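You operate a simulated robot arm through the tools that you are given. There is no shell and no other tool. Be economical: measure what you need, move in short steps, check, and stop when the job is done.

The job below is to be done with a simulated two-armed robot. You get a single attempt, and the scene is never put back.

## Task
On the end of the table, fold the red tea towel in half, so that its two short edges meet.

It is judged by the outcome, as a careful person would: the job done as asked, and still so three seconds after it is handed in. It fails if anything else is knocked over, pushed out of place, dropped, spilled or broken. Flat cloth is picked up by pressing the open fingertips on it (5 to 10 N) and closing them slowly along it; thin cloth reads only 2 to 8 mm in the jaws.

## Robot
Two 7-joint arms with two-finger grippers on one trunk, on a base that drives. Base frame: it is fixed to the floor where the robot stands at the start and does not move with it; the origin is under the middle of the robot, x ahead of it, y to its left, z up; the surface under the hand at the start is at about z = 750. Units: mm, degrees, N and s.
The left shoulder is at the start at [24, 215, 1081], the right one opposite. With the tool pointing down near the work surface each hand reaches from about 180 to 760 mm from the robot's upright axis, wherever it stands, measured 20 degrees to its own side. Places, roughly: end of the table [700, -300, 800]. Payload 2.2 kg a hand.
The tool frame of a hand sits at the grasp point between the pads (the TCP): z along the fingers, y along the line on which they close. The tips reach 19 mm beyond it. Largest opening 116 mm; the body of the gripper starts 70 mm behind the TCP.
Orientation is that of the tool frame in the base frame, as a unit quaternion [w, x, y, z]. With the fingers straight down and closing along the base's y, the tool's x points along the base's -x, its y along +y and its z along -z.

## Interface
- The arms move only by the tool arm_command. It takes "left_motion", "right_motion" or both (then of equal length, played together; a hand with none holds still); each is a list of rows, each an object (a shift or turn left out is 0, a gripper value left out holds the last) with "translation": the shift along the tool's x, y, z in mm, a list of three; "rotation": the turn, a rotation vector about the tool's x, y, z in degrees, a list of three; "fingers": the finger opening in mm, from 0 to 116. In form: [{"translation": [x, y, z], "rotation": [wx, wy, wz], "fingers": fingers}, ...]. A call has 1 to 20 rows; each row is the pose to reach, as a shift and turn from the pose commanded when the call began, along the tool's axes at that moment. A row lasts 0.2 s, in which the tool goes at most 50 mm and 8.6 degrees; a call with a longer step from one row to the next is refused whole, and so is a gripper value outside its range. A pose out of reach is approached as far as the arm can. The call stops where the force on the tool passes 40 N (or 10 N more than at its start, if that is more) or the arm is blocked; 0.2 s more then pass. The fingers move at their own pace and stop on an object; they squeeze with about 26 N. The grip force told is the motor's: it shows also when the fingers shut on nothing. Time passes only in rows, and 0.2 s behind the last, so rows that repeat a pose let the fingers close. It gives the time, the measured TCP pose, the force on the tool (base axes), the opening and the grip force at its end, in the units of the frame above (readings bear some noise), with the torque about the TCP (base axes, N m) and any sound that the robot's microphone picked up, and new pictures: "pictures" is both (left out), scene, wrist or none (wrist: the cameras of the hands that moved).
- Cameras (640 x 400 px; columns grow to the right, rows downward): "scene" is now at [112.5, -18.4, 1224.2]; the picture's right is [-0.27, -0.96, 0.00], its down [-0.78, 0.22, -0.58] and it looks along [0.56, -0.16, -0.81] (base axes); focal length 252 px, centre (320, 200). "left" rides on the left gripper at [69, 15, -97] in its tool frame; the picture's right is [-0.21, 0.98, 0.00], its down [-0.76, -0.17, -0.63] and it looks along [-0.62, -0.14, 0.77] (tool axes); focal length 251 px, centre (320, 200). "right" rides on the right gripper at [69, -15, -97] in its tool frame; the picture's right is [0.21, 0.98, 0.00], its down [-0.76, 0.17, -0.63] and it looks along [-0.62, 0.14, 0.77] (tool axes); focal length 251 px, centre (320, 200). There is no depth. A picture from a camera that has moved, and an enlarged one, comes with that camera's place and axes in the base frame and with its lens.
- raise_lower(by): slides the trunk up (or, below 0, down) by that many mm; the arms and the scene camera ride with it, the base frame stays. It gives what a move gives, with no picture.
- drive_base(legs): drives the robot by 1 to 6 legs, each [ahead, left, turn to the left] in mm, mm and degrees, along the robot's own axes; the way and the turn of a leg run together, so that a leg with both is an arc; at most 1500 mm and 180 degrees a leg. The arms and the cameras ride along, it lands a little off, and it stops where it bumps. It gives what a move gives, and a new picture of the scene camera.
- head_to(pan, tilt): turns the head with the scene camera to pan (to the left, within 80 degrees either way) and tilt (down, from -29 to 69), counted from straight ahead of the robot. It gives what a move gives, and a new picture of the scene camera.
- inspect(camera, box): a new picture of the part [left, top, right, bottom] of that camera's present view, enlarged. It takes no simulated time.
- job_done(): hands the job in; it is judged then, once.

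Work in short steps. Places have to be worked out from the pictures, the camera data and where the tool is seen: move nearer, look again, correct. Check each grasp and each placing, and mend what went wrong. You have 120 turns and 260 pictures in all, those below and enlarged ones among them. Open the grippers and draw the arms clear of the work before you hand the job in, unless the task says otherwise; then end with one line.

The tools are called after ">>>" by a JSON object that holds its "method" and its "body". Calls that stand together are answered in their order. arm_command: Moves the arms, as the interface text tells. Its arguments: {"type":"object","properties":{"left_motion":{"type":"array"},"right_motion":{"type":"array"},"pictures":{"type":"string","enum":["both","scene","wrist","none"]}},"required":[]} The other tools are called the same way: raise_lower (by) slides the trunk up or down; drive_base (legs) drives the base; head_to (pan, tilt) turns the head that bears the scene camera; inspect (camera, box) takes an enlarged picture of a part of a camera's view; job_done () hands the job in.

At the start:

```text
clock: 0.0
left_tcp_pos: [546.9, 117.8, 926.2]
left_tcp_rot: [-0.001, 0.001, 1.0, 0.001]
left_wrist_force: [0.3, 0.1, -0.2]
left_moment: [-0.04, 0.0, -0.01]
left_opening: 116.3
left_grasp_force: 0.1
right_tcp_pos: [389.3, -268.0, 891.4]
right_tcp_rot: [-0.001, 0.0, 1.0, 0.001]
right_wrist_force: [0.0, 0.8, 0.2]
right_moment: [0.02, 0.02, -0.02]
right_opening: 115.9
right_grasp_force: 0.1
trunk travel left (down, up): [-225.0, 265.0]
robot x, y, heading: [-1.4, -1.6, -0.1]
head pan, tilt: [-15.8, 54.2]
```

scene: 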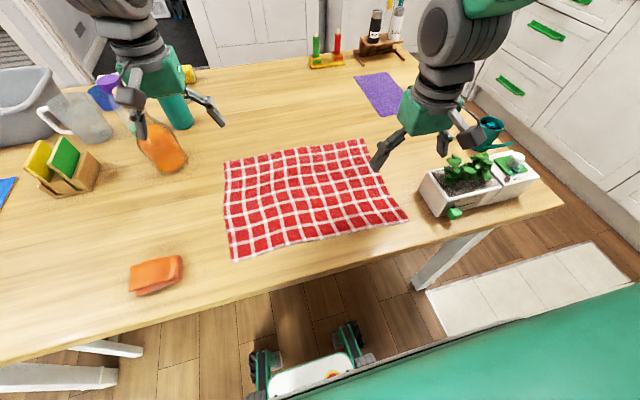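
right: 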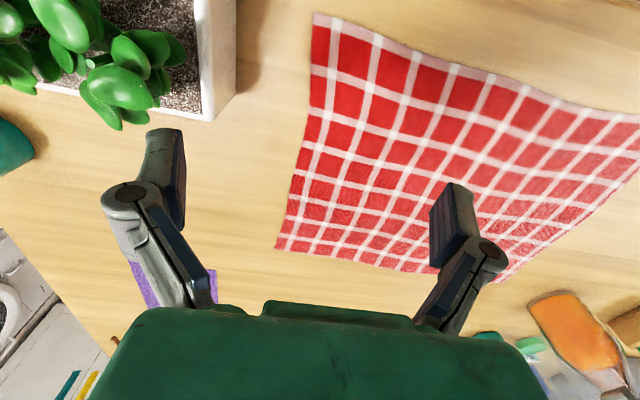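
left: 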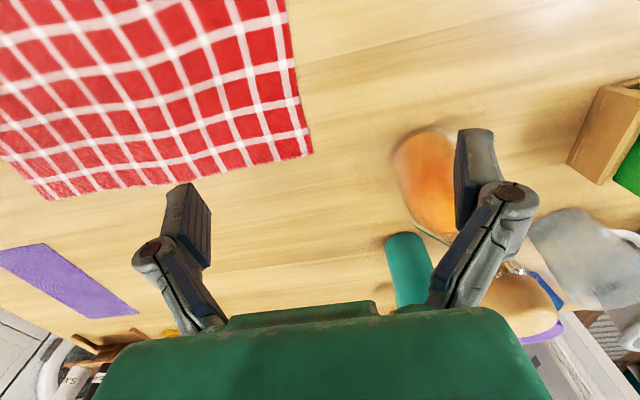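

The towel seems to span x 340–617 and y −285 to 94, so its short edges lie at y = −285 and y = 94. I'll fold left to right, left hand on the far corner and right hand on the near one. First I yaw both hands 90° so they close along x, and bring the right hand inward.

>>> {"method": "arm_command", "body": {"left_motion": [{"translation": [0, 0, 0], "rotation": [0, 0, 7.5]}, {"translation": [-10, 0, 0], "rotation": [0, 0, 15]}, {"translation": [-20, 0, 0], "rotation": [0, 0, 22.5]}, {"translation": [-30, 0, 0], "rotation": [0, 0, 30]}, {"translation": [-40, 0, 0], "rotation": [0, 0, 37.5]}, {"translation": [-50, 0, 0], "rotation": [0, 0, 45]}, {"translation": [-50, 0, 0], "rotation": [0, 0, 52.5]}, {"translation": [-50, 0, 0], "rotation": [0, 0, 60]}, {"translation": [-50, 0, 0], "rotation": [0, 0, 67.5]}, {"translation": [-50, 0, 0], "rotation": [0, 0, 75]}, {"translation": [-50, 0, 0], "rotation": [0, 0, 82.5]}, {"translation": [-50, 0, 0], "rotation": [0, 0, 90]}], "right_motion": [{"translation": [0, 20, -10], "rotation": [0, 0, -7.5]}, {"translation": [0, 40, -20], "rotation": [0, 0, -15]}, {"translation": [0, 60, -30], "rotation": [0, 0, -22.5]}, {"translation": [0, 85, -30], "rotation": [0, 0, -30]}, {"translation": [0, 110, -30], "rotation": [0, 0, -37.5]}, {"translation": [0, 135, -30], "rotation": [0, 0, -45]}, {"translation": [0, 160, -30], "rotation": [0, 0, -52.5]}, {"translation": [0, 185, -30], "rotation": [0, 0, -60]}, {"translation": [5, 210, -30], "rotation": [0, 0, -67.5]}, {"translation": [10, 235, -30], "rotation": [0, 0, -75]}, {"translation": [15, 260, -30], "rotation": [0, 0, -82.5]}, {"translation": [15, 280, -30], "rotation": [0, 0, -90]}]}}

```text
clock: 2.6
left_tcp_pos: [594.2, 119.0, 927.2]
left_tcp_rot: [0.002, 0.708, 0.706, 0.0]
left_wrist_force: [-0.6, 0.3, -0.3]
left_moment: [-0.02, -0.01, 0.0]
left_opening: 115.9
left_grasp_force: 0.0
right_tcp_pos: [370.6, 11.9, 925.2]
right_tcp_rot: [-0.001, 0.708, -0.706, 0.0]
right_wrist_force: [-0.7, -0.4, -0.6]
right_moment: [-0.03, -0.01, -0.01]
right_opening: 116.0
right_grasp_force: 0.1
trunk travel left (down, up): [-225.0, 265.0]
robot x, y, heading: [-2.1, -3.5, -0.0]
head pan, tilt: [-15.8, 54.2]
camera scene: at [113.2, -15.8, 1224.2], right [-0.27, -0.96, 0.0], down [-0.78, 0.22, -0.58], along [0.56, -0.16, -0.81], focal length 252 px, centre (320, 200)
camera right: at [385.8, -57.3, 1021.1], right [-0.98, -0.22, 0.0], down [-0.17, 0.76, 0.63], along [-0.14, 0.62, -0.78], focal length 251 px, centre (320, 200)
camera left: at [608.0, 188.6, 1024.7], right [0.98, -0.22, 0.0], down [-0.17, -0.76, 0.63], along [-0.14, -0.62, -0.77], focal length 251 px, centre (320, 200)
```

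scene: 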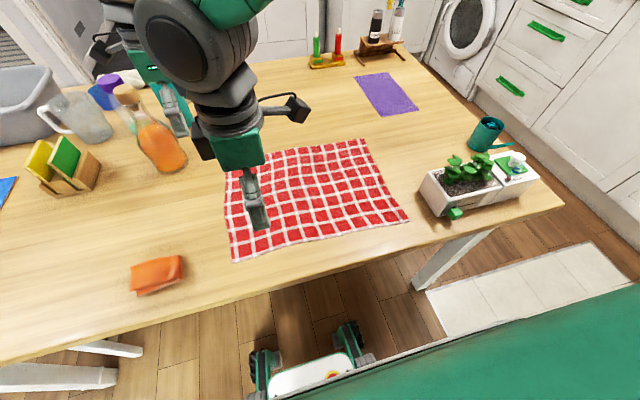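
right: 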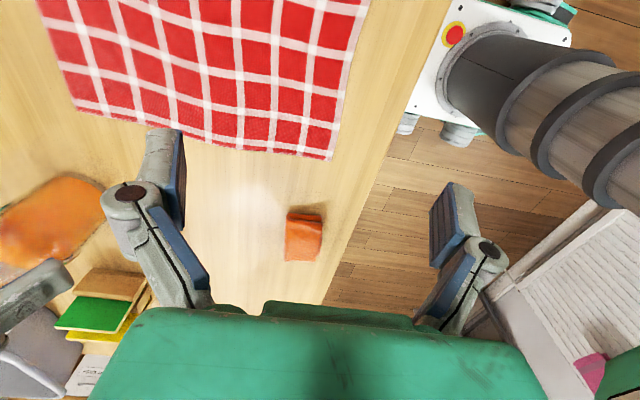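
left: 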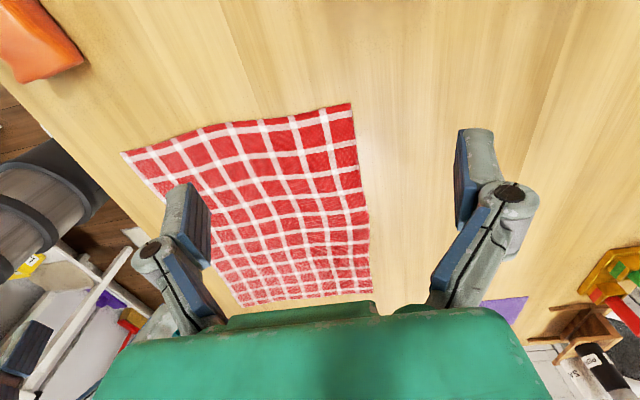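

Both hands yawed as planned. I now drive the base 140 mm to the right, so the towel is centred and both ends are within reach.

>>> {"method": "drive_base", "body": {"legs": [[0, -140, 0]]}}

>>> {"method": "inspect", "body": {"camera": "left", "box": [0, 0, 640, 400]}}

>>> {"method": "inspect", "body": {"camera": "right", "box": [0, 0, 640, 400]}}

```text
clock: 3.9
left_tcp_pos: [593.6, 9.0, 924.7]
left_tcp_rot: [0.009, 0.706, 0.708, -0.008]
left_wrist_force: [0.2, 1.5, 0.0]
left_moment: [-0.17, 0.03, 0.02]
left_opening: 116.0
left_grasp_force: 0.0
right_tcp_pos: [370.3, -100.4, 923.6]
right_tcp_rot: [0.008, 0.707, -0.707, 0.008]
right_wrist_force: [-0.2, 1.2, -0.4]
right_moment: [-0.14, -0.08, 0.06]
right_opening: 116.3
right_grasp_force: 0.1
trunk travel left (down, up): [-225.0, 265.0]
robot x, y, heading: [-1.0, -128.9, 0.1]
head pan, tilt: [-15.8, 54.2]
camera scene: at [113.1, -112.0, 1224.1], right [-0.27, -0.96, 0.03], down [-0.78, 0.2, -0.59], along [0.56, -0.18, -0.81], focal length 252 px, centre (320, 200)
```

scene: 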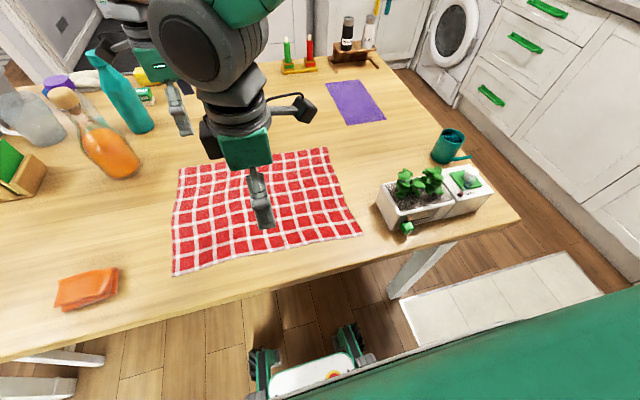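

```text
1.00 times, centred on (320, 200) of left (not enlarged: the box is as wide or as high as the picture)
camera zoom: at [607.6, 79.7, 1020.7], right [0.98, -0.21, 0.01], down [-0.16, -0.74, 0.65], along [-0.13, -0.64, -0.76], focal length 251 px, centre (320, 200)
```

zoom: 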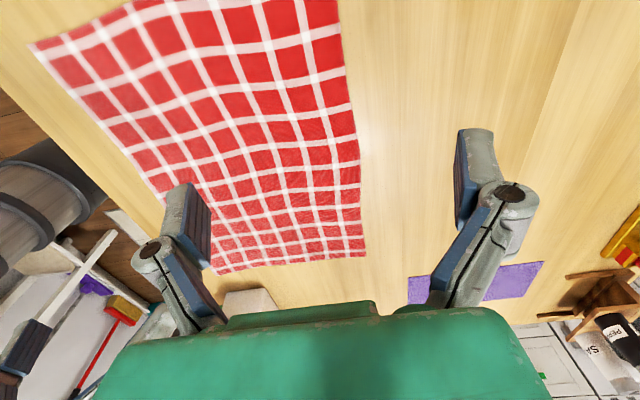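

```text
1.00 times, centred on (320, 200) of right (not enlarged: the box is as wide or as high as the picture)
camera zoom: at [385.1, -167.0, 1021.5], right [-0.98, -0.22, 0.0], down [-0.17, 0.77, 0.62], along [-0.14, 0.6, -0.79], focal length 251 px, centre (320, 200)
```

zoom: 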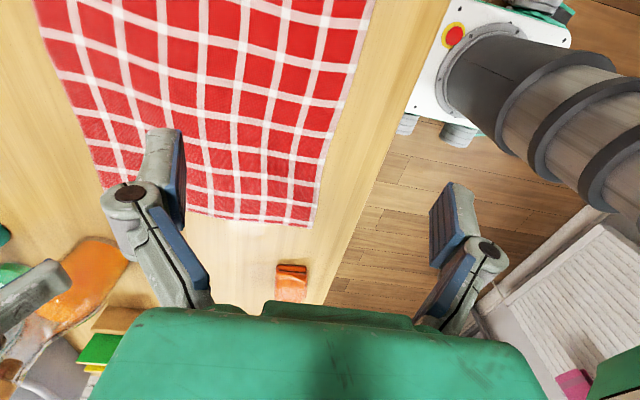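

The corners triangulate to about (620, 94) and (340, 91). I bring the hands above the grasp points with the fingers narrowed to 40 mm, staying above z 830.

>>> {"method": "arm_command", "body": {"left_motion": [{"translation": [0, 0, 0], "fingers": 80}, {"translation": [15, 0, 20], "fingers": 40}, {"translation": [30, 0, 40]}, {"translation": [45, 0, 60]}, {"translation": [60, 0, 80]}, {"translation": [73, 0, 90]}, {"translation": [73, 0, 90]}, {"translation": [73, 0, 90]}], "right_motion": [{"translation": [-20, 0, 0], "fingers": 80}, {"translation": [-55, 0, 20], "fingers": 40}, {"translation": [-90, 0, 40]}, {"translation": [-125, 0, 60]}, {"translation": [-160, 0, 80]}, {"translation": [-182, 0, 90]}, {"translation": [-182, 0, 90]}, {"translation": [-182, 0, 90]}]}}

```text
clock: 5.7
left_tcp_pos: [589.2, 36.9, 842.2]
left_tcp_rot: [-0.005, 0.707, 0.707, 0.01]
left_wrist_force: [-0.2, -0.4, 0.6]
left_moment: [0.06, 0.01, -0.02]
left_opening: 40.1
left_grasp_force: 0.1
right_tcp_pos: [365.7, 41.9, 836.2]
right_tcp_rot: [-0.01, 0.707, -0.707, -0.005]
right_wrist_force: [0.7, -1.2, 0.0]
right_moment: [0.08, 0.05, -0.03]
right_opening: 39.9
right_grasp_force: 0.1
trunk travel left (down, up): [-225.0, 265.0]
robot x, y, heading: [-2.3, -135.5, 0.1]
head pan, tilt: [-15.8, 54.2]
camera scene: at [113.1, -154.1, 1224.2], right [-0.27, -0.96, 0.0], down [-0.78, 0.22, -0.58], along [0.56, -0.16, -0.81], focal length 252 px, centre (320, 200)
camera right: at [380.7, -28.9, 931.9], right [-0.98, -0.22, -0.01], down [-0.17, 0.74, 0.65], along [-0.13, 0.63, -0.76], focal length 251 px, centre (320, 200)
camera left: at [603.6, 104.1, 942.0], right [0.98, -0.21, 0.0], down [-0.17, -0.77, 0.61], along [-0.13, -0.6, -0.79], focal length 251 px, centre (320, 200)
```

scene: 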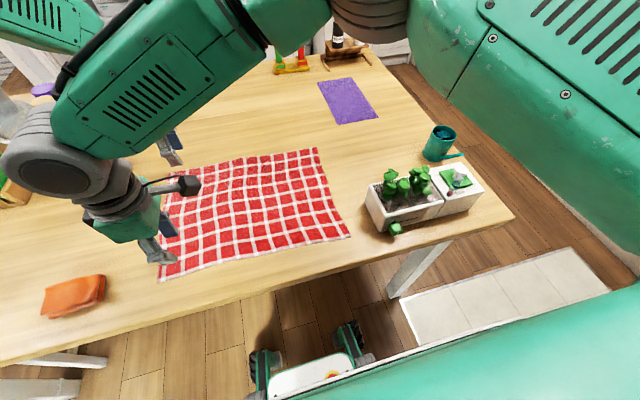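
right: 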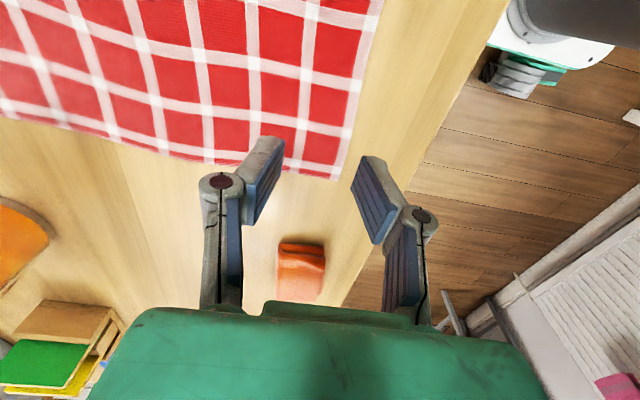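
left: 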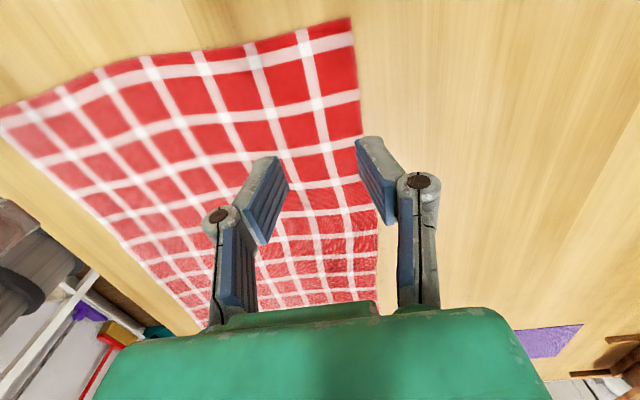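

The corners confirm at (622, 94) and (341, 95). I move over the grasp points (592, 82) and (369, 82) and lower to about z 785, just above the cloth.

>>> {"method": "arm_command", "body": {"left_motion": [{"translation": [15, 1, 0]}, {"translation": [30, 3, 0]}, {"translation": [45, 3, 10]}, {"translation": [45, 3, 25]}, {"translation": [45, 3, 40]}, {"translation": [45, 3, 57]}, {"translation": [45, 3, 57]}], "right_motion": [{"translation": [-15, -1, 0]}, {"translation": [-30, -3, 0]}, {"translation": [-40, -3, 10]}, {"translation": [-40, -3, 25]}, {"translation": [-40, -3, 40]}, {"translation": [-40, -3, 51]}, {"translation": [-40, -3, 51]}], "pictures": "wrist"}}

```text
clock: 7.3
left_tcp_pos: [593.3, 93.9, 785.7]
left_tcp_rot: [-0.002, 0.707, 0.707, 0.007]
left_wrist_force: [0.4, -0.3, -0.1]
left_moment: [0.04, 0.0, 0.01]
left_opening: 39.9
left_grasp_force: 0.1
right_tcp_pos: [373.9, 84.8, 796.2]
right_tcp_rot: [0.007, -0.707, 0.707, 0.003]
right_wrist_force: [0.7, -0.3, -0.2]
right_moment: [0.02, 0.02, 0.02]
right_opening: 39.9
right_grasp_force: 0.0
right hand out of reach, approached as far as the arm can: row 3, 4, 5, 6, 7
trunk travel left (down, up): [-225.0, 265.0]
robot x, y, heading: [1.2, -129.5, 0.0]
head pan, tilt: [-15.8, 54.2]
camera right: at [388.6, 13.4, 891.1], right [-0.98, -0.22, -0.01], down [-0.17, 0.75, 0.64], along [-0.13, 0.63, -0.77], focal length 251 px, centre (320, 200)
camera left: at [606.8, 160.9, 884.5], right [0.98, -0.21, 0.0], down [-0.17, -0.77, 0.62], along [-0.13, -0.61, -0.78], focal length 251 px, centre (320, 200)
```

right: 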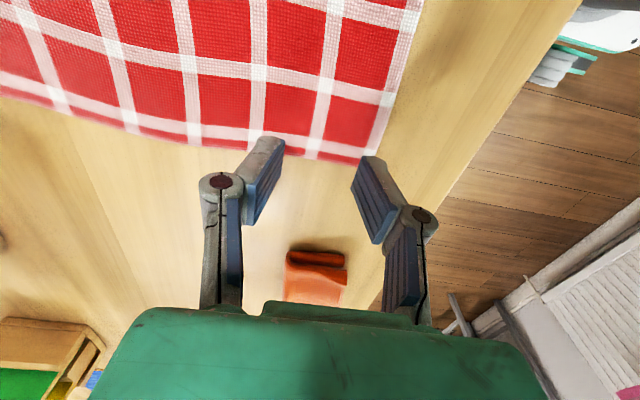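
left: 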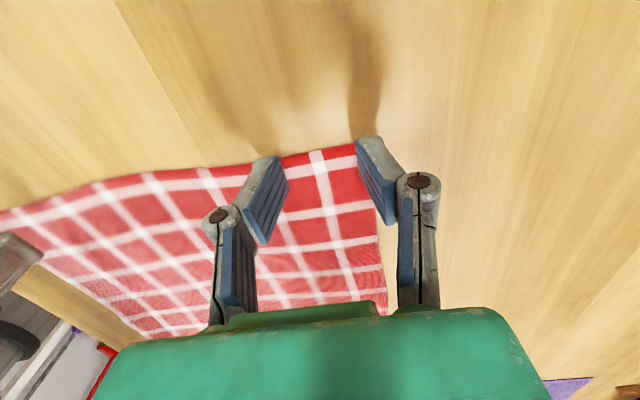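

The right hand ran out of reach at this far-left pose. I raise both hands a little, then drive the base 70 mm left to give it room; the base can help with transport later.

>>> {"method": "arm_command", "body": {"left_motion": [{"translation": [0, 0, -20]}, {"translation": [0, 0, -40]}], "right_motion": [{"translation": [10, 0, -20]}, {"translation": [30, 0, -40]}], "pictures": "none"}}

>>> {"method": "drive_base", "body": {"legs": [[0, 70, 0]]}}

>>> {"method": "arm_command", "body": {"left_motion": [{}, {}, {}, {}], "right_motion": [{}, {}, {}, {}], "pictures": "wrist"}}

```text
clock: 7.9
left_tcp_pos: [594.3, 119.1, 821.4]
left_tcp_rot: [0.004, 0.705, 0.709, -0.001]
left_wrist_force: [0.1, 1.7, 0.1]
left_moment: [-0.12, -0.02, 0.03]
left_opening: 40.2
left_grasp_force: 0.1
right_tcp_pos: [371.6, 77.9, 831.0]
right_tcp_rot: [0.0, 0.709, -0.705, 0.004]
right_wrist_force: [-1.1, 0.5, -0.4]
right_moment: [-0.07, -0.13, 0.03]
right_opening: 39.8
right_grasp_force: 0.1
trunk travel left (down, up): [-225.0, 265.0]
robot x, y, heading: [-3.6, -127.5, -0.1]
head pan, tilt: [-15.8, 54.2]
```

```text
clock: 8.9
left_tcp_pos: [593.1, 135.2, 837.5]
left_tcp_rot: [-0.009, 0.707, 0.707, 0.019]
left_wrist_force: [-0.2, -2.1, 0.6]
left_moment: [0.15, -0.01, 0.0]
left_opening: 39.9
left_grasp_force: 0.0
right_tcp_pos: [372.8, 94.5, 844.3]
right_tcp_rot: [-0.018, 0.707, -0.707, -0.009]
right_wrist_force: [1.7, -2.2, 0.5]
right_moment: [0.08, 0.16, 0.03]
right_opening: 40.0
right_grasp_force: 0.2
trunk travel left (down, up): [-225.0, 265.0]
robot x, y, heading: [-2.0, -70.1, 0.1]
head pan, tilt: [-15.8, 54.2]
camera scene: at [109.9, -101.0, 1224.3], right [-0.27, -0.96, -0.01], down [-0.78, 0.22, -0.58], along [0.56, -0.15, -0.81], focal length 252 px, centre (320, 200)
```

scene: 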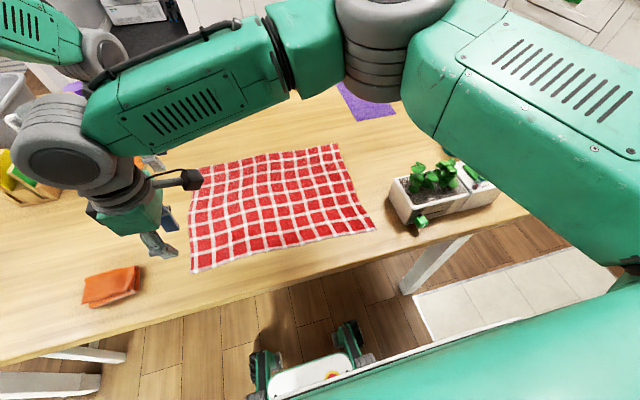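

```text
clock: 10.1
left_tcp_pos: [589.3, 152.3, 834.6]
left_tcp_rot: [0.003, 0.708, 0.706, 0.011]
left_wrist_force: [-0.1, 2.3, 1.6]
left_moment: [-0.12, -0.03, 0.01]
left_opening: 39.9
left_grasp_force: 0.1
right_tcp_pos: [369.8, 114.4, 839.9]
right_tcp_rot: [-0.01, 0.708, -0.706, 0.003]
right_wrist_force: [-0.8, 0.9, -0.5]
right_moment: [-0.08, -0.12, 0.0]
right_opening: 39.8
right_grasp_force: 0.1
trunk travel left (down, up): [-225.0, 265.0]
robot x, y, heading: [-4.4, -74.4, 0.2]
head pan, tilt: [-15.8, 54.2]
stopped in row 4 (left hand): the arm was blocked; the commanded pose is now the measured one
camera right: at [383.0, 44.6, 936.3], right [-0.98, -0.22, -0.02], down [-0.18, 0.75, 0.64], along [-0.12, 0.62, -0.77], focal length 251 px, centre (320, 200)
camera left: at [602.4, 220.6, 932.6], right [0.98, -0.22, 0.02], down [-0.18, -0.76, 0.62], along [-0.12, -0.61, -0.78], focal length 251 px, centre (320, 200)
```

right: 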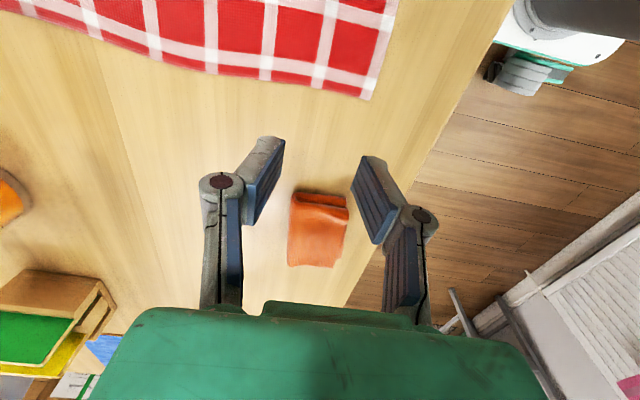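
left: 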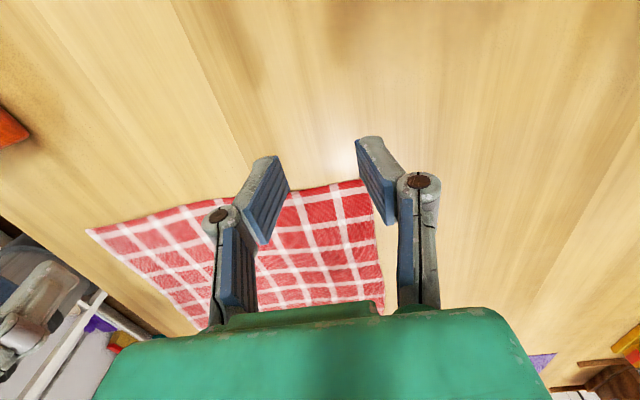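

The left hand was reported blocked while settling after the drive. I look wider with the head, and hold still to check whether the arms touch.

>>> {"method": "head_to", "body": {"pan": 20, "tilt": 35}}

>>> {"method": "arm_command", "body": {"left_motion": [{}, {}, {}], "right_motion": [{}, {}, {}], "pictures": "none"}}

```text
clock: 11.1
left_tcp_pos: [590.6, 155.5, 831.0]
left_tcp_rot: [0.002, 0.707, 0.707, 0.008]
left_wrist_force: [0.1, 1.0, 0.3]
left_moment: [-0.09, 0.0, 0.03]
left_opening: 40.1
left_grasp_force: 0.1
right_tcp_pos: [370.3, 116.5, 839.6]
right_tcp_rot: [-0.008, 0.707, -0.707, 0.004]
right_wrist_force: [-1.7, 0.9, -0.3]
right_moment: [-0.09, -0.11, -0.01]
right_opening: 40.0
right_grasp_force: 0.1
trunk travel left (down, up): [-225.0, 265.0]
robot x, y, heading: [3.2, -71.6, -0.0]
head pan, tilt: [20.0, 35.0]
camera scene: at [127.8, -11.3, 1249.9], right [0.34, -0.94, 0.02], down [-0.54, -0.22, -0.81], along [0.77, 0.27, -0.59], focal length 252 px, centre (320, 200)
```

scene: 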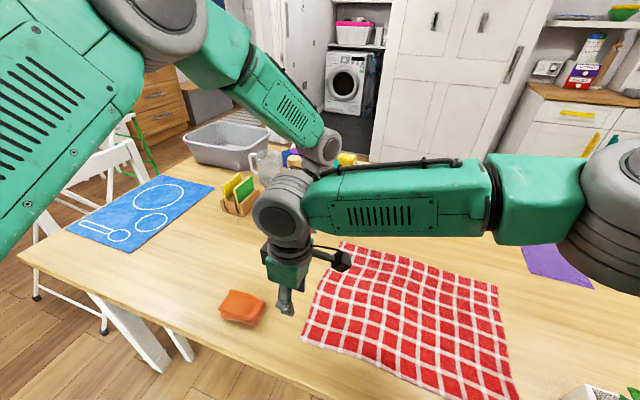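

```text
clock: 11.9
left_tcp_pos: [590.5, 155.2, 832.3]
left_tcp_rot: [0.003, 0.707, 0.707, 0.008]
left_wrist_force: [0.1, 1.4, 0.0]
left_moment: [-0.13, 0.01, -0.06]
left_opening: 40.0
left_grasp_force: 0.1
right_tcp_pos: [370.4, 118.2, 839.0]
right_tcp_rot: [-0.008, 0.707, -0.707, 0.003]
right_wrist_force: [-0.5, -0.1, -0.3]
right_moment: [-0.08, -0.09, 0.01]
right_opening: 39.8
right_grasp_force: 0.1
trunk travel left (down, up): [-225.0, 265.0]
robot x, y, heading: [2.1, -75.8, -0.0]
head pan, tilt: [20.0, 35.0]
```

No contact is visible and the forces are tiny, so that was only sway. I move back above the grasp points and down to z 785.

>>> {"method": "arm_command", "body": {"left_motion": [{"translation": [-20, 1, 0]}, {"translation": [-40, 2, 0]}, {"translation": [-60, 2, 0]}, {"translation": [-73, 2, 10]}, {"translation": [-73, 2, 25]}, {"translation": [-73, 2, 40]}, {"translation": [-73, 2, 47]}, {"translation": [-73, 2, 47]}, {"translation": [-73, 2, 47]}], "right_motion": [{"translation": [10, 0, 0]}, {"translation": [20, 1, 0]}, {"translation": [30, 2, 0]}, {"translation": [36, 2, 10]}, {"translation": [36, 2, 25]}, {"translation": [36, 2, 40]}, {"translation": [36, 2, 54]}, {"translation": [36, 2, 54]}, {"translation": [36, 2, 54]}], "pictures": "wrist"}}

```text
clock: 13.9
left_tcp_pos: [591.9, 47.1, 789.2]
left_tcp_rot: [-0.009, 0.708, 0.705, 0.02]
left_wrist_force: [0.4, -1.3, -0.1]
left_moment: [0.02, -0.01, -0.01]
left_opening: 39.9
left_grasp_force: 0.1
right_tcp_pos: [371.3, 46.6, 790.0]
right_tcp_rot: [0.019, -0.706, 0.708, 0.007]
right_wrist_force: [0.3, 0.1, -0.8]
right_moment: [0.02, 0.0, -0.01]
right_opening: 39.9
right_grasp_force: 0.1
trunk travel left (down, up): [-225.0, 265.0]
robot x, y, heading: [2.0, -83.9, -0.1]
head pan, tilt: [20.0, 35.0]
camera right: at [384.9, -25.4, 883.5], right [-0.98, -0.21, -0.02], down [-0.18, 0.73, 0.66], along [-0.12, 0.65, -0.75], focal length 251 px, centre (320, 200)
camera left: at [605.1, 111.7, 889.0], right [0.98, -0.22, 0.01], down [-0.18, -0.78, 0.6], along [-0.13, -0.59, -0.8], focal length 251 px, centre (320, 200)
```

right: 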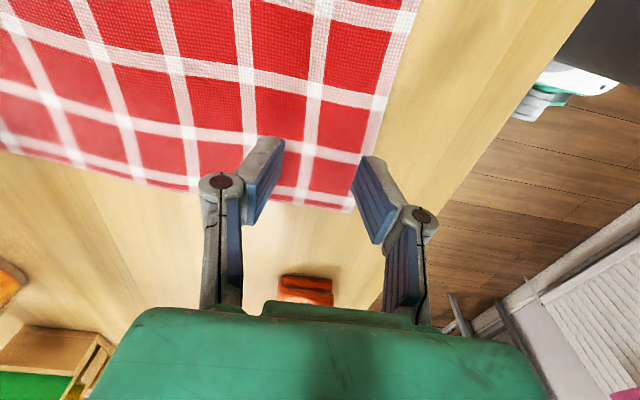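
left: 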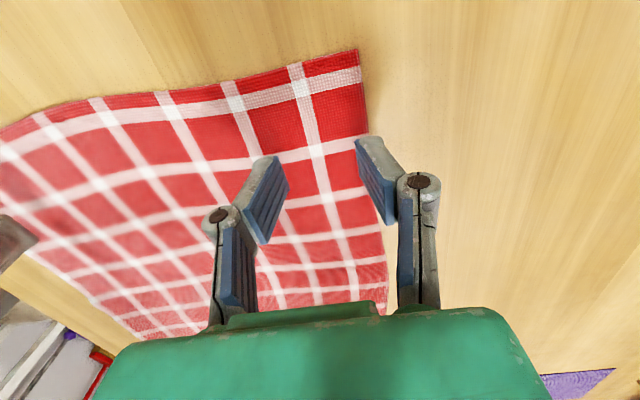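

Both hands overshot about 35 mm in y with a slight roll, so the whole robot seems to be swaying. I hold still to see where it settles.

>>> {"method": "arm_command", "body": {"left_motion": [{}, {}, {}, {}, {}, {}], "right_motion": [{}, {}, {}, {}, {}, {}], "pictures": "none"}}

>>> {"method": "arm_command", "body": {"left_motion": [{}, {}, {}, {}, {}, {}], "right_motion": [{}, {}, {}, {}, {}, {}], "pictures": "none"}}

```text
clock: 15.3
left_tcp_pos: [591.7, 62.9, 786.5]
left_tcp_rot: [-0.003, 0.709, 0.705, 0.015]
left_wrist_force: [0.0, -1.1, 0.1]
left_moment: [0.02, -0.02, 0.02]
left_opening: 40.1
left_grasp_force: 0.0
right_tcp_pos: [372.0, 62.8, 788.5]
right_tcp_rot: [0.014, -0.707, 0.707, 0.002]
right_wrist_force: [0.0, 0.2, 0.3]
right_moment: [0.0, 0.02, 0.01]
right_opening: 39.8
right_grasp_force: 0.1
trunk travel left (down, up): [-225.0, 265.0]
robot x, y, heading: [5.8, -77.0, 0.0]
head pan, tilt: [20.0, 35.0]
```

```text
clock: 16.7
left_tcp_pos: [592.2, 71.1, 785.8]
left_tcp_rot: [-0.001, 0.709, 0.705, 0.013]
left_wrist_force: [0.4, -0.7, -0.5]
left_moment: [-0.02, 0.02, 0.01]
left_opening: 40.2
left_grasp_force: 0.1
right_tcp_pos: [370.8, 69.3, 786.7]
right_tcp_rot: [-0.012, 0.707, -0.707, 0.0]
right_wrist_force: [-0.2, -0.1, -0.8]
right_moment: [-0.06, 0.02, -0.01]
right_opening: 40.0
right_grasp_force: 0.1
trunk travel left (down, up): [-225.0, 265.0]
robot x, y, heading: [3.8, -73.1, 0.2]
head pan, tilt: [20.0, 35.0]
```

It is slowly relaxing toward the commanded place. I wait longer, and will make y moves gently from now on.

>>> {"method": "arm_command", "body": {"left_motion": [{}, {}, {}, {}, {}, {}, {}, {}, {}, {}, {}, {}, {}, {}, {}], "right_motion": [{}, {}, {}, {}, {}, {}, {}, {}, {}, {}, {}, {}, {}, {}, {}], "pictures": "wrist"}}

```text
clock: 19.9
left_tcp_pos: [591.8, 63.6, 786.0]
left_tcp_rot: [-0.002, 0.708, 0.706, 0.015]
left_wrist_force: [0.4, 0.7, 0.3]
left_moment: [-0.02, -0.04, 0.02]
left_opening: 40.0
left_grasp_force: 0.0
right_tcp_pos: [370.5, 62.6, 787.2]
right_tcp_rot: [0.014, -0.707, 0.707, 0.002]
right_wrist_force: [-0.3, -0.3, -1.1]
right_moment: [0.0, 0.01, 0.03]
right_opening: 40.1
right_grasp_force: 0.1
trunk travel left (down, up): [-225.0, 265.0]
robot x, y, heading: [5.0, -79.0, 0.3]
head pan, tilt: [20.0, 35.0]
camera right: at [384.7, -8.0, 882.5], right [-0.98, -0.21, -0.02], down [-0.18, 0.74, 0.65], along [-0.12, 0.64, -0.76], focal length 251 px, centre (320, 200)
camera left: at [605.0, 129.8, 885.9], right [0.98, -0.22, 0.01], down [-0.18, -0.77, 0.61], along [-0.12, -0.6, -0.79], focal length 251 px, centre (320, 200)
```

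right: 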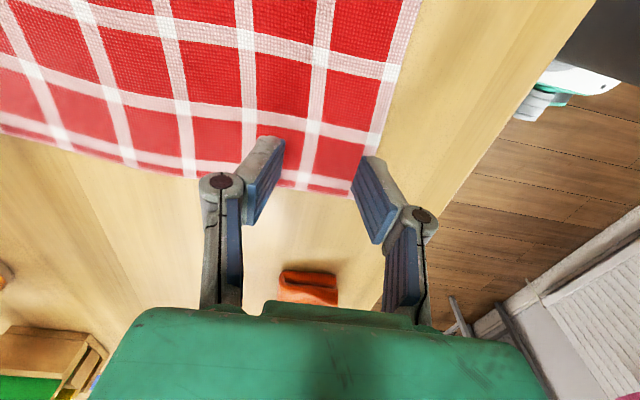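
left: 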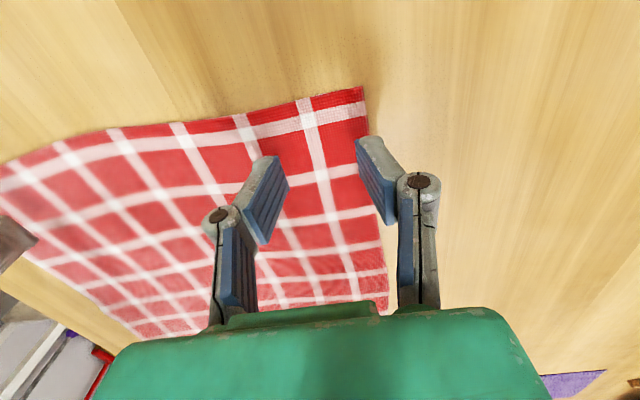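

Steady at y ≈ 63–65, with the edge at y ≈ 93. I shift gently by 16 mm and lower to about z 773.

>>> {"method": "arm_command", "body": {"left_motion": [{"translation": [3, 1, 2]}, {"translation": [6, 1, 4]}, {"translation": [9, 1, 6]}, {"translation": [12, 1, 8]}, {"translation": [14, 1, 10]}, {"translation": [16, 1, 13]}, {"translation": [16, 1, 13]}, {"translation": [16, 1, 13]}, {"translation": [16, 1, 13]}, {"translation": [16, 1, 13]}, {"translation": [16, 1, 13]}], "right_motion": [{"translation": [-3, 1, 2]}, {"translation": [-6, 1, 4]}, {"translation": [-9, 1, 6]}, {"translation": [-12, 1, 8]}, {"translation": [-14, 1, 10]}, {"translation": [-17, 1, 14]}, {"translation": [-17, 1, 14]}, {"translation": [-17, 1, 14]}, {"translation": [-17, 1, 14]}, {"translation": [-17, 1, 14]}, {"translation": [-17, 1, 14]}], "pictures": "wrist"}}

```text
clock: 22.3
left_tcp_pos: [593.9, 79.8, 773.6]
left_tcp_rot: [-0.002, 0.709, 0.705, 0.015]
left_wrist_force: [0.2, 0.4, -0.8]
left_moment: [0.02, 0.02, 0.0]
left_opening: 40.0
left_grasp_force: 0.0
right_tcp_pos: [371.5, 80.6, 773.8]
right_tcp_rot: [0.014, -0.707, 0.707, 0.002]
right_wrist_force: [-0.6, 0.4, -0.6]
right_moment: [0.0, -0.01, -0.01]
right_opening: 39.9
right_grasp_force: 0.0
trunk travel left (down, up): [-225.0, 265.0]
robot x, y, heading: [1.7, -76.2, -0.1]
head pan, tilt: [20.0, 35.0]
camera right: at [383.5, 9.6, 868.4], right [-0.98, -0.21, -0.02], down [-0.18, 0.74, 0.65], along [-0.12, 0.64, -0.76], focal length 251 px, centre (320, 200)
camera left: at [606.3, 145.8, 873.0], right [0.98, -0.22, 0.01], down [-0.18, -0.77, 0.61], along [-0.12, -0.6, -0.79], focal length 251 px, centre (320, 200)
```

right: 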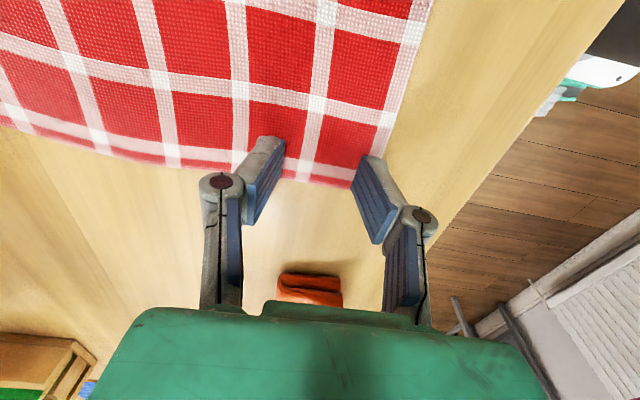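
left: 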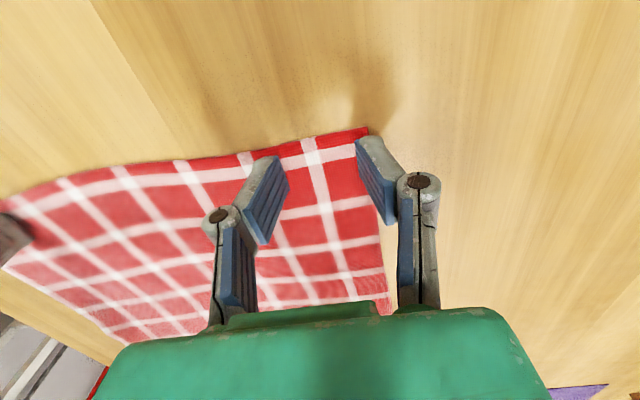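

The tips are just over the cloth, but the outer fingers sit at its side edges. I shift both hands 8 mm inward and lower 5 mm to look for contact.

>>> {"method": "arm_command", "body": {"left_motion": [{"translation": [0, -4, 0]}, {"translation": [0, -8, 0]}, {"translation": [0, -8, 1]}, {"translation": [0, -8, 2]}, {"translation": [0, -8, 3]}, {"translation": [0, -8, 4]}, {"translation": [0, -8, 5]}, {"translation": [0, -8, 5]}], "right_motion": [{"translation": [0, -4, 0]}, {"translation": [0, -8, 0]}, {"translation": [0, -8, 1]}, {"translation": [0, -8, 2]}, {"translation": [0, -8, 3]}, {"translation": [0, -8, 4]}, {"translation": [0, -8, 5]}, {"translation": [0, -8, 5]}], "pictures": "none"}}

```text
clock: 24.1
left_tcp_pos: [586.8, 80.8, 772.4]
left_tcp_rot: [-0.001, 0.708, 0.706, 0.016]
left_wrist_force: [-0.1, -0.6, 5.9]
left_moment: [0.03, 0.15, 0.02]
left_opening: 39.7
left_grasp_force: 0.2
right_tcp_pos: [376.9, 81.0, 769.5]
right_tcp_rot: [-0.014, 0.707, -0.707, -0.001]
right_wrist_force: [0.6, -0.2, 10.1]
right_moment: [-0.01, -0.14, -0.03]
right_opening: 39.9
right_grasp_force: 4.7
trunk travel left (down, up): [-225.0, 265.0]
robot x, y, heading: [1.9, -80.0, -0.0]
head pan, tilt: [20.0, 35.0]
```

Contact: left 6 N, right 10 N. I close both slowly along the cloth while pressing.

>>> {"method": "arm_command", "body": {"left_motion": [{"translation": [0, 0, 1], "fingers": 38}, {"translation": [0, 0, 1], "fingers": 36}, {"translation": [0, 0, 1], "fingers": 34}, {"translation": [0, 0, 1], "fingers": 32}, {"translation": [0, 0, 1], "fingers": 30}, {"translation": [0, 0, 1], "fingers": 28}, {"translation": [0, 0, 1], "fingers": 26}, {"translation": [0, 0, 1], "fingers": 24}, {"translation": [0, 0, 1], "fingers": 22}, {"translation": [0, 0, 1], "fingers": 20}, {"translation": [0, 0, 1], "fingers": 18}, {"translation": [0, 0, 1], "fingers": 16}, {"translation": [0, 0, 1], "fingers": 14}, {"translation": [0, 0, 1], "fingers": 12}, {"translation": [0, 0, 1], "fingers": 10}, {"translation": [0, 0, 1], "fingers": 7}, {"translation": [0, 0, 1], "fingers": 4}, {"translation": [0, 0, 1], "fingers": 0}, {"translation": [0, 0, 1], "fingers": 0}, {"translation": [0, 0, 1], "fingers": 0}], "right_motion": [{"fingers": 38}, {"fingers": 36}, {"fingers": 34}, {"fingers": 32}, {"fingers": 30}, {"fingers": 28}, {"fingers": 26}, {"fingers": 24}, {"fingers": 22}, {"fingers": 20}, {"fingers": 18}, {"fingers": 16}, {"fingers": 14}, {"fingers": 12}, {"fingers": 10}, {"fingers": 7}, {"fingers": 4}, {"fingers": 0}, {"fingers": 0}, {"fingers": 0}], "pictures": "wrist"}}

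```text
clock: 28.3
left_tcp_pos: [584.7, 78.8, 769.8]
left_tcp_rot: [-0.003, 0.708, 0.706, 0.016]
left_wrist_force: [-7.3, 0.5, 9.8]
left_moment: [-0.03, 0.21, -0.06]
left_opening: 2.9
left_grasp_force: 26.0
right_tcp_pos: [377.4, 79.8, 771.4]
right_tcp_rot: [0.016, -0.706, 0.708, 0.002]
right_wrist_force: [10.4, -0.3, 33.5]
right_moment: [-0.17, 0.01, -0.07]
right_opening: 4.3
right_grasp_force: 25.6
trunk travel left (down, up): [-225.0, 265.0]
robot x, y, heading: [3.3, -78.0, -0.2]
head pan, tilt: [20.0, 35.0]
camera right: at [389.9, 9.2, 865.5], right [-0.98, -0.21, -0.03], down [-0.18, 0.74, 0.65], along [-0.12, 0.64, -0.76], focal length 251 px, centre (320, 200)
camera left: at [597.9, 146.0, 870.0], right [0.98, -0.22, 0.01], down [-0.18, -0.77, 0.61], along [-0.12, -0.6, -0.79], focal length 251 px, centre (320, 200)
```

right: 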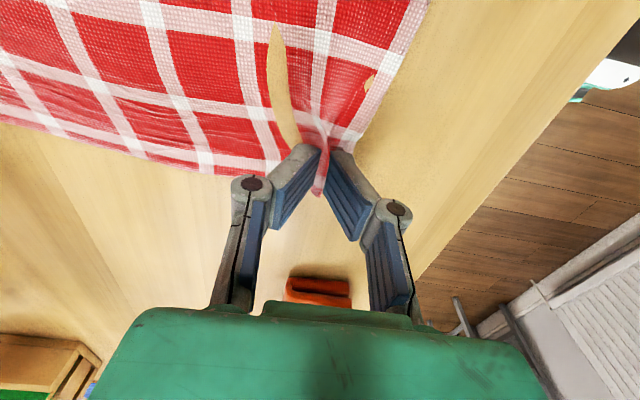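
left: 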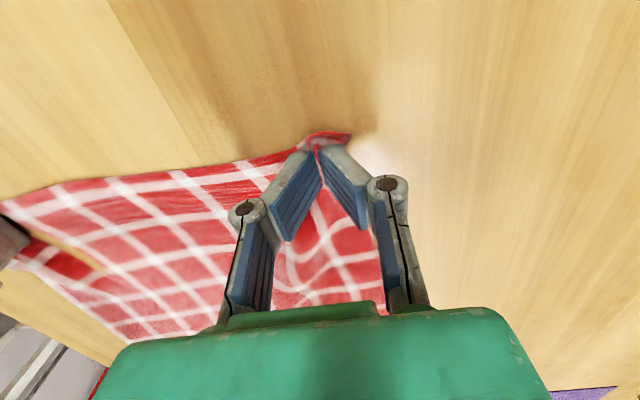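

Both jaws show cloth (2.9 and 4.3 mm). I lift 40 mm gently, easing the hands 4 mm toward each other, and turn the head back to the towel.

>>> {"method": "arm_command", "body": {"left_motion": [{"translation": [0, -1, -5]}, {"translation": [0, -2, -10]}, {"translation": [0, -3, -15]}, {"translation": [-2, -4, -20]}, {"translation": [-4, -4, -25]}, {"translation": [-6, -4, -30]}, {"translation": [-8, -4, -35]}, {"translation": [-10, -4, -40]}], "right_motion": [{"translation": [0, -1, -5]}, {"translation": [0, -2, -10]}, {"translation": [0, -3, -15]}, {"translation": [2, -4, -20]}, {"translation": [4, -4, -25]}, {"translation": [6, -4, -30]}, {"translation": [8, -4, -35]}, {"translation": [10, -4, -40]}], "pictures": "wrist"}}

>>> {"method": "head_to", "body": {"pan": -5, "tilt": 50}}

```text
clock: 30.1
left_tcp_pos: [582.5, 69.8, 809.7]
left_tcp_rot: [-0.003, 0.709, 0.705, 0.016]
left_wrist_force: [-0.7, 0.6, 0.4]
left_moment: [-0.01, -0.01, 0.01]
left_opening: 3.1
left_grasp_force: 26.7
right_tcp_pos: [385.4, 64.1, 808.2]
right_tcp_rot: [0.013, -0.701, 0.713, 0.008]
right_wrist_force: [0.5, 0.5, -0.5]
right_moment: [0.0, 0.03, 0.02]
right_opening: 3.9
right_grasp_force: 26.4
trunk travel left (down, up): [-225.0, 265.0]
robot x, y, heading: [-0.5, -76.4, 0.2]
head pan, tilt: [20.0, 35.0]
camera right: at [397.6, -6.8, 902.3], right [-0.98, -0.2, -0.01], down [-0.16, 0.74, 0.65], along [-0.12, 0.64, -0.76], focal length 251 px, centre (320, 200)
camera left: at [594.7, 136.1, 908.5], right [0.98, -0.22, 0.01], down [-0.18, -0.77, 0.61], along [-0.12, -0.6, -0.79], focal length 251 px, centre (320, 200)
```

right: 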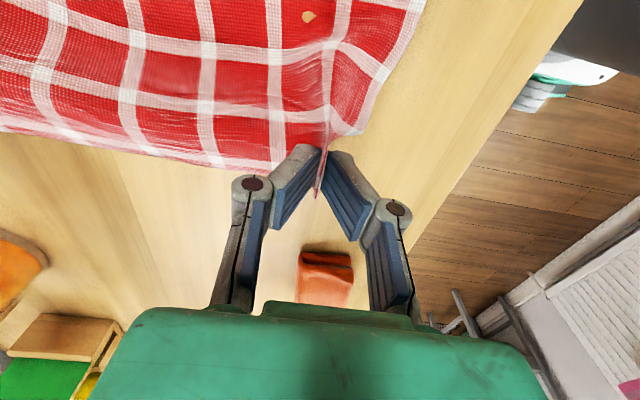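
left: 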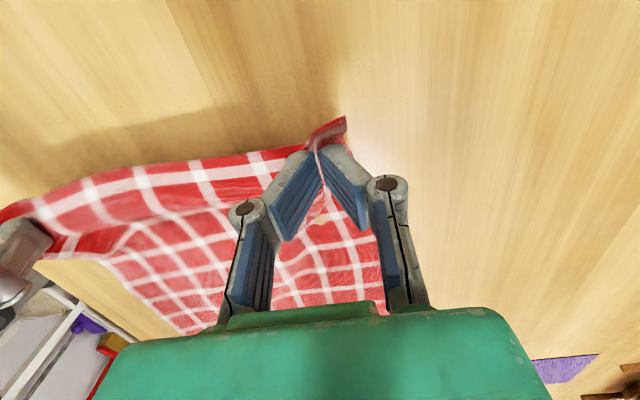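

```text
clock: 31.0
left_tcp_pos: [582.2, 70.0, 809.2]
left_tcp_rot: [-0.003, 0.708, 0.706, 0.014]
left_wrist_force: [-0.2, -0.2, -0.1]
left_moment: [-0.01, 0.01, -0.01]
left_opening: 3.1
left_grasp_force: 26.0
right_tcp_pos: [386.7, 66.2, 811.4]
right_tcp_rot: [0.015, -0.701, 0.713, 0.006]
right_wrist_force: [0.2, 0.6, 0.0]
right_moment: [0.03, 0.01, 0.0]
right_opening: 3.9
right_grasp_force: 26.1
trunk travel left (down, up): [-225.0, 265.0]
robot x, y, heading: [3.6, -79.9, 0.0]
head pan, tilt: [-5.0, 50.0]
camera scene: at [121.5, -81.5, 1229.7], right [-0.09, -1.0, 0.0], down [-0.77, 0.06, -0.64], along [0.64, -0.06, -0.77], focal length 252 px, centre (320, 200)
```

scene: 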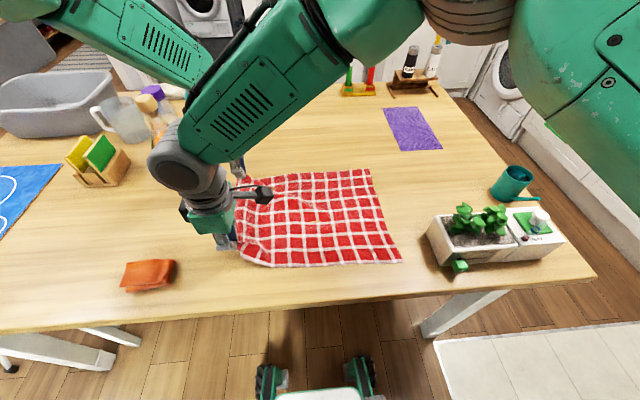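

Both corners are lifted cleanly. I carry them slowly up and to the right to about y −20, z 880.

>>> {"method": "arm_command", "body": {"left_motion": [{"translation": [-3, 0, -5]}, {"translation": [-8, 0, -10]}, {"translation": [-14, 0, -15]}, {"translation": [-20, 0, -20]}, {"translation": [-26, 0, -26]}, {"translation": [-32, 0, -32]}, {"translation": [-38, 0, -38]}, {"translation": [-44, 0, -44]}, {"translation": [-50, 0, -50]}, {"translation": [-56, 0, -56]}, {"translation": [-62, 0, -62]}, {"translation": [-68, 0, -66]}, {"translation": [-74, 0, -70]}, {"translation": [-80, 0, -70]}, {"translation": [-86, 0, -70]}, {"translation": [-88, 0, -70]}, {"translation": [-88, 0, -70]}, {"translation": [-88, 0, -70]}], "right_motion": [{"translation": [3, 0, -5]}, {"translation": [8, 0, -10]}, {"translation": [14, 0, -15]}, {"translation": [20, 0, -20]}, {"translation": [26, 0, -26]}, {"translation": [32, 0, -32]}, {"translation": [38, 0, -38]}, {"translation": [44, 0, -44]}, {"translation": [50, 0, -50]}, {"translation": [56, 0, -56]}, {"translation": [62, 0, -62]}, {"translation": [68, 0, -66]}, {"translation": [74, 0, -70]}, {"translation": [80, 0, -70]}, {"translation": [86, 0, -70]}, {"translation": [88, 0, -70]}, {"translation": [88, 0, -70]}, {"translation": [88, 0, -70]}]}}

```text
clock: 34.8
left_tcp_pos: [579.3, -21.3, 876.6]
left_tcp_rot: [-0.004, 0.708, 0.706, 0.015]
left_wrist_force: [-0.9, 0.0, -0.7]
left_moment: [0.01, 0.01, 0.02]
left_opening: 2.9
left_grasp_force: 26.3
right_tcp_pos: [381.2, -21.5, 877.2]
right_tcp_rot: [-0.015, 0.707, -0.707, -0.002]
right_wrist_force: [0.2, -0.1, -0.1]
right_moment: [0.0, -0.01, 0.03]
right_opening: 3.6
right_grasp_force: 26.2
trunk travel left (down, up): [-225.0, 265.0]
robot x, y, heading: [4.3, -81.4, -0.3]
head pan, tilt: [-5.0, 50.0]
camera scene: at [121.2, -82.8, 1229.7], right [-0.09, -1.0, 0.0], down [-0.77, 0.07, -0.64], along [0.64, -0.06, -0.77], focal length 252 px, centre (320, 200)
camera right: at [394.2, -91.5, 971.9], right [-0.98, -0.21, -0.02], down [-0.18, 0.74, 0.65], along [-0.12, 0.64, -0.76], focal length 251 px, centre (320, 200)
camera left: at [592.9, 45.6, 976.2], right [0.98, -0.22, 0.01], down [-0.18, -0.77, 0.61], along [-0.12, -0.6, -0.79], focal length 251 px, centre (320, 200)
```

scene: 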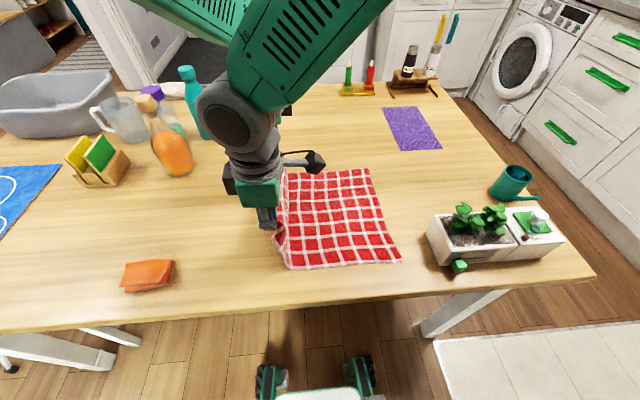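
right: 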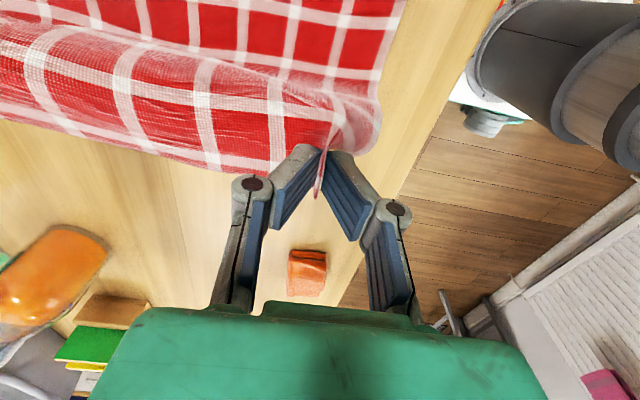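
left: 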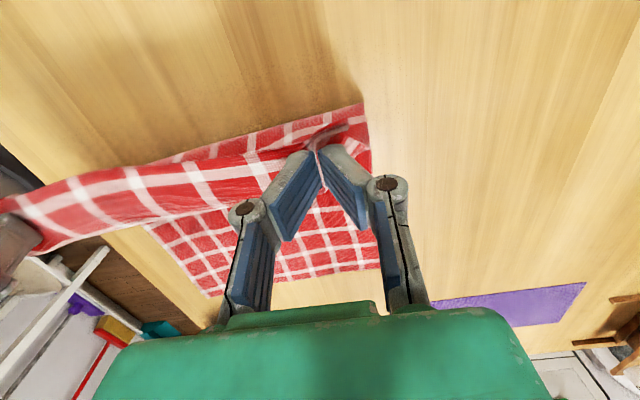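

The cloth hangs well and the fold is forming. I drive 75 mm right now, hands in the air, so the left hand can reach the far side; then let it settle.

>>> {"method": "drive_base", "body": {"legs": [[0, -75, 0]]}}

>>> {"method": "arm_command", "body": {"left_motion": [{}, {}, {}, {}, {}, {}, {}, {}, {}, {}, {}, {}], "right_motion": [{}, {}, {}, {}, {}, {}, {}, {}, {}, {}, {}, {}]}}

```text
clock: 35.9
left_tcp_pos: [580.9, -54.2, 875.2]
left_tcp_rot: [0.007, 0.706, 0.708, 0.003]
left_wrist_force: [-0.6, 2.6, 0.2]
left_moment: [-0.23, 0.1, -0.02]
left_opening: 2.9
left_grasp_force: 25.8
right_tcp_pos: [380.7, -55.3, 873.6]
right_tcp_rot: [-0.004, 0.71, -0.705, 0.01]
right_wrist_force: [0.5, 2.5, -2.5]
right_moment: [-0.16, -0.2, 0.01]
right_opening: 3.9
right_grasp_force: 25.6
trunk travel left (down, up): [-225.0, 265.0]
robot x, y, heading: [5.4, -145.7, 0.2]
head pan, tilt: [-5.0, 50.0]
camera scene: at [121.6, -118.6, 1229.4], right [-0.08, -1.0, 0.02], down [-0.77, 0.05, -0.64], along [0.64, -0.07, -0.77], focal length 252 px, centre (320, 200)
```

scene: 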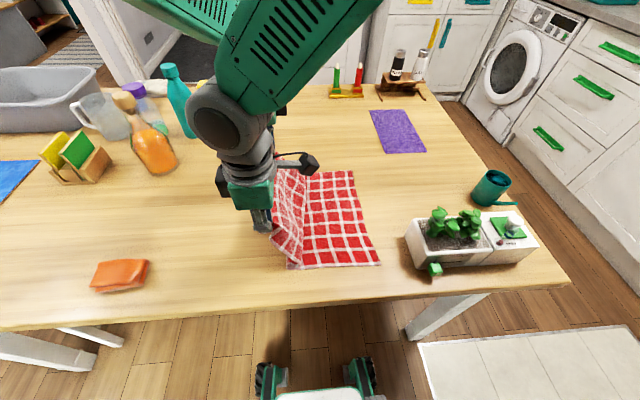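

```text
clock: 38.5
left_tcp_pos: [578.4, -56.7, 878.0]
left_tcp_rot: [0.004, 0.705, 0.709, 0.007]
left_wrist_force: [-2.3, 2.2, 0.3]
left_moment: [-0.1, 0.08, -0.04]
left_opening: 2.9
left_grasp_force: 25.6
right_tcp_pos: [375.6, -58.8, 873.5]
right_tcp_rot: [-0.005, 0.711, -0.703, 0.008]
right_wrist_force: [2.4, -0.3, -0.3]
right_moment: [-0.09, -0.07, -0.01]
right_opening: 3.6
right_grasp_force: 26.4
trunk travel left (down, up): [-225.0, 265.0]
robot x, y, heading: [5.0, -137.6, -0.1]
head pan, tilt: [-5.0, 50.0]
camera scene: at [121.7, -122.4, 1229.5], right [-0.08, -1.0, 0.02], down [-0.77, 0.05, -0.64], along [0.64, -0.07, -0.77], focal length 252 px, centre (320, 200)
camera right: at [389.7, -127.1, 970.0], right [-0.97, -0.23, -0.02], down [-0.19, 0.76, 0.63], along [-0.13, 0.61, -0.78], focal length 251 px, centre (320, 200)
camera left: at [590.4, 11.6, 975.6], right [0.98, -0.21, 0.01], down [-0.17, -0.76, 0.63], along [-0.12, -0.61, -0.78], focal length 251 px, centre (320, 200)
```

scene: 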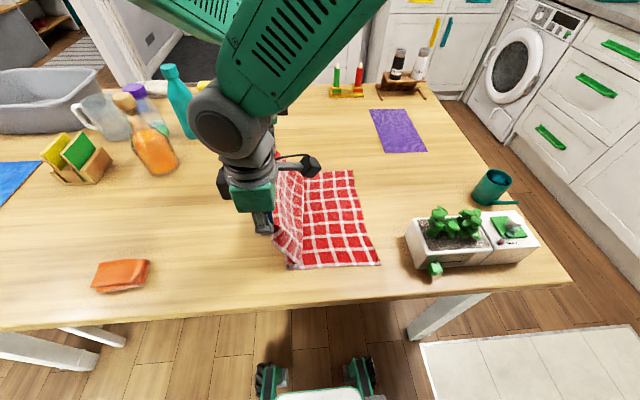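
right: 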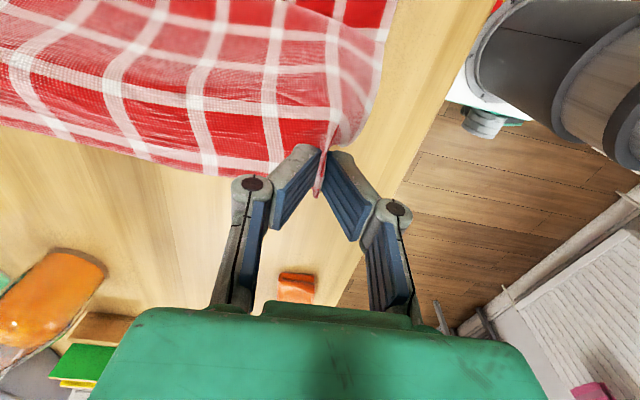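
left: 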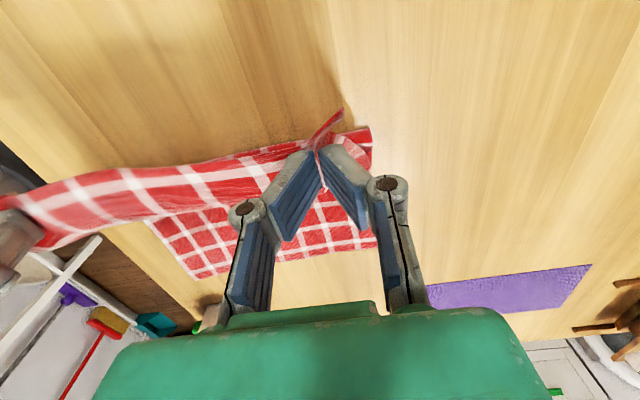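

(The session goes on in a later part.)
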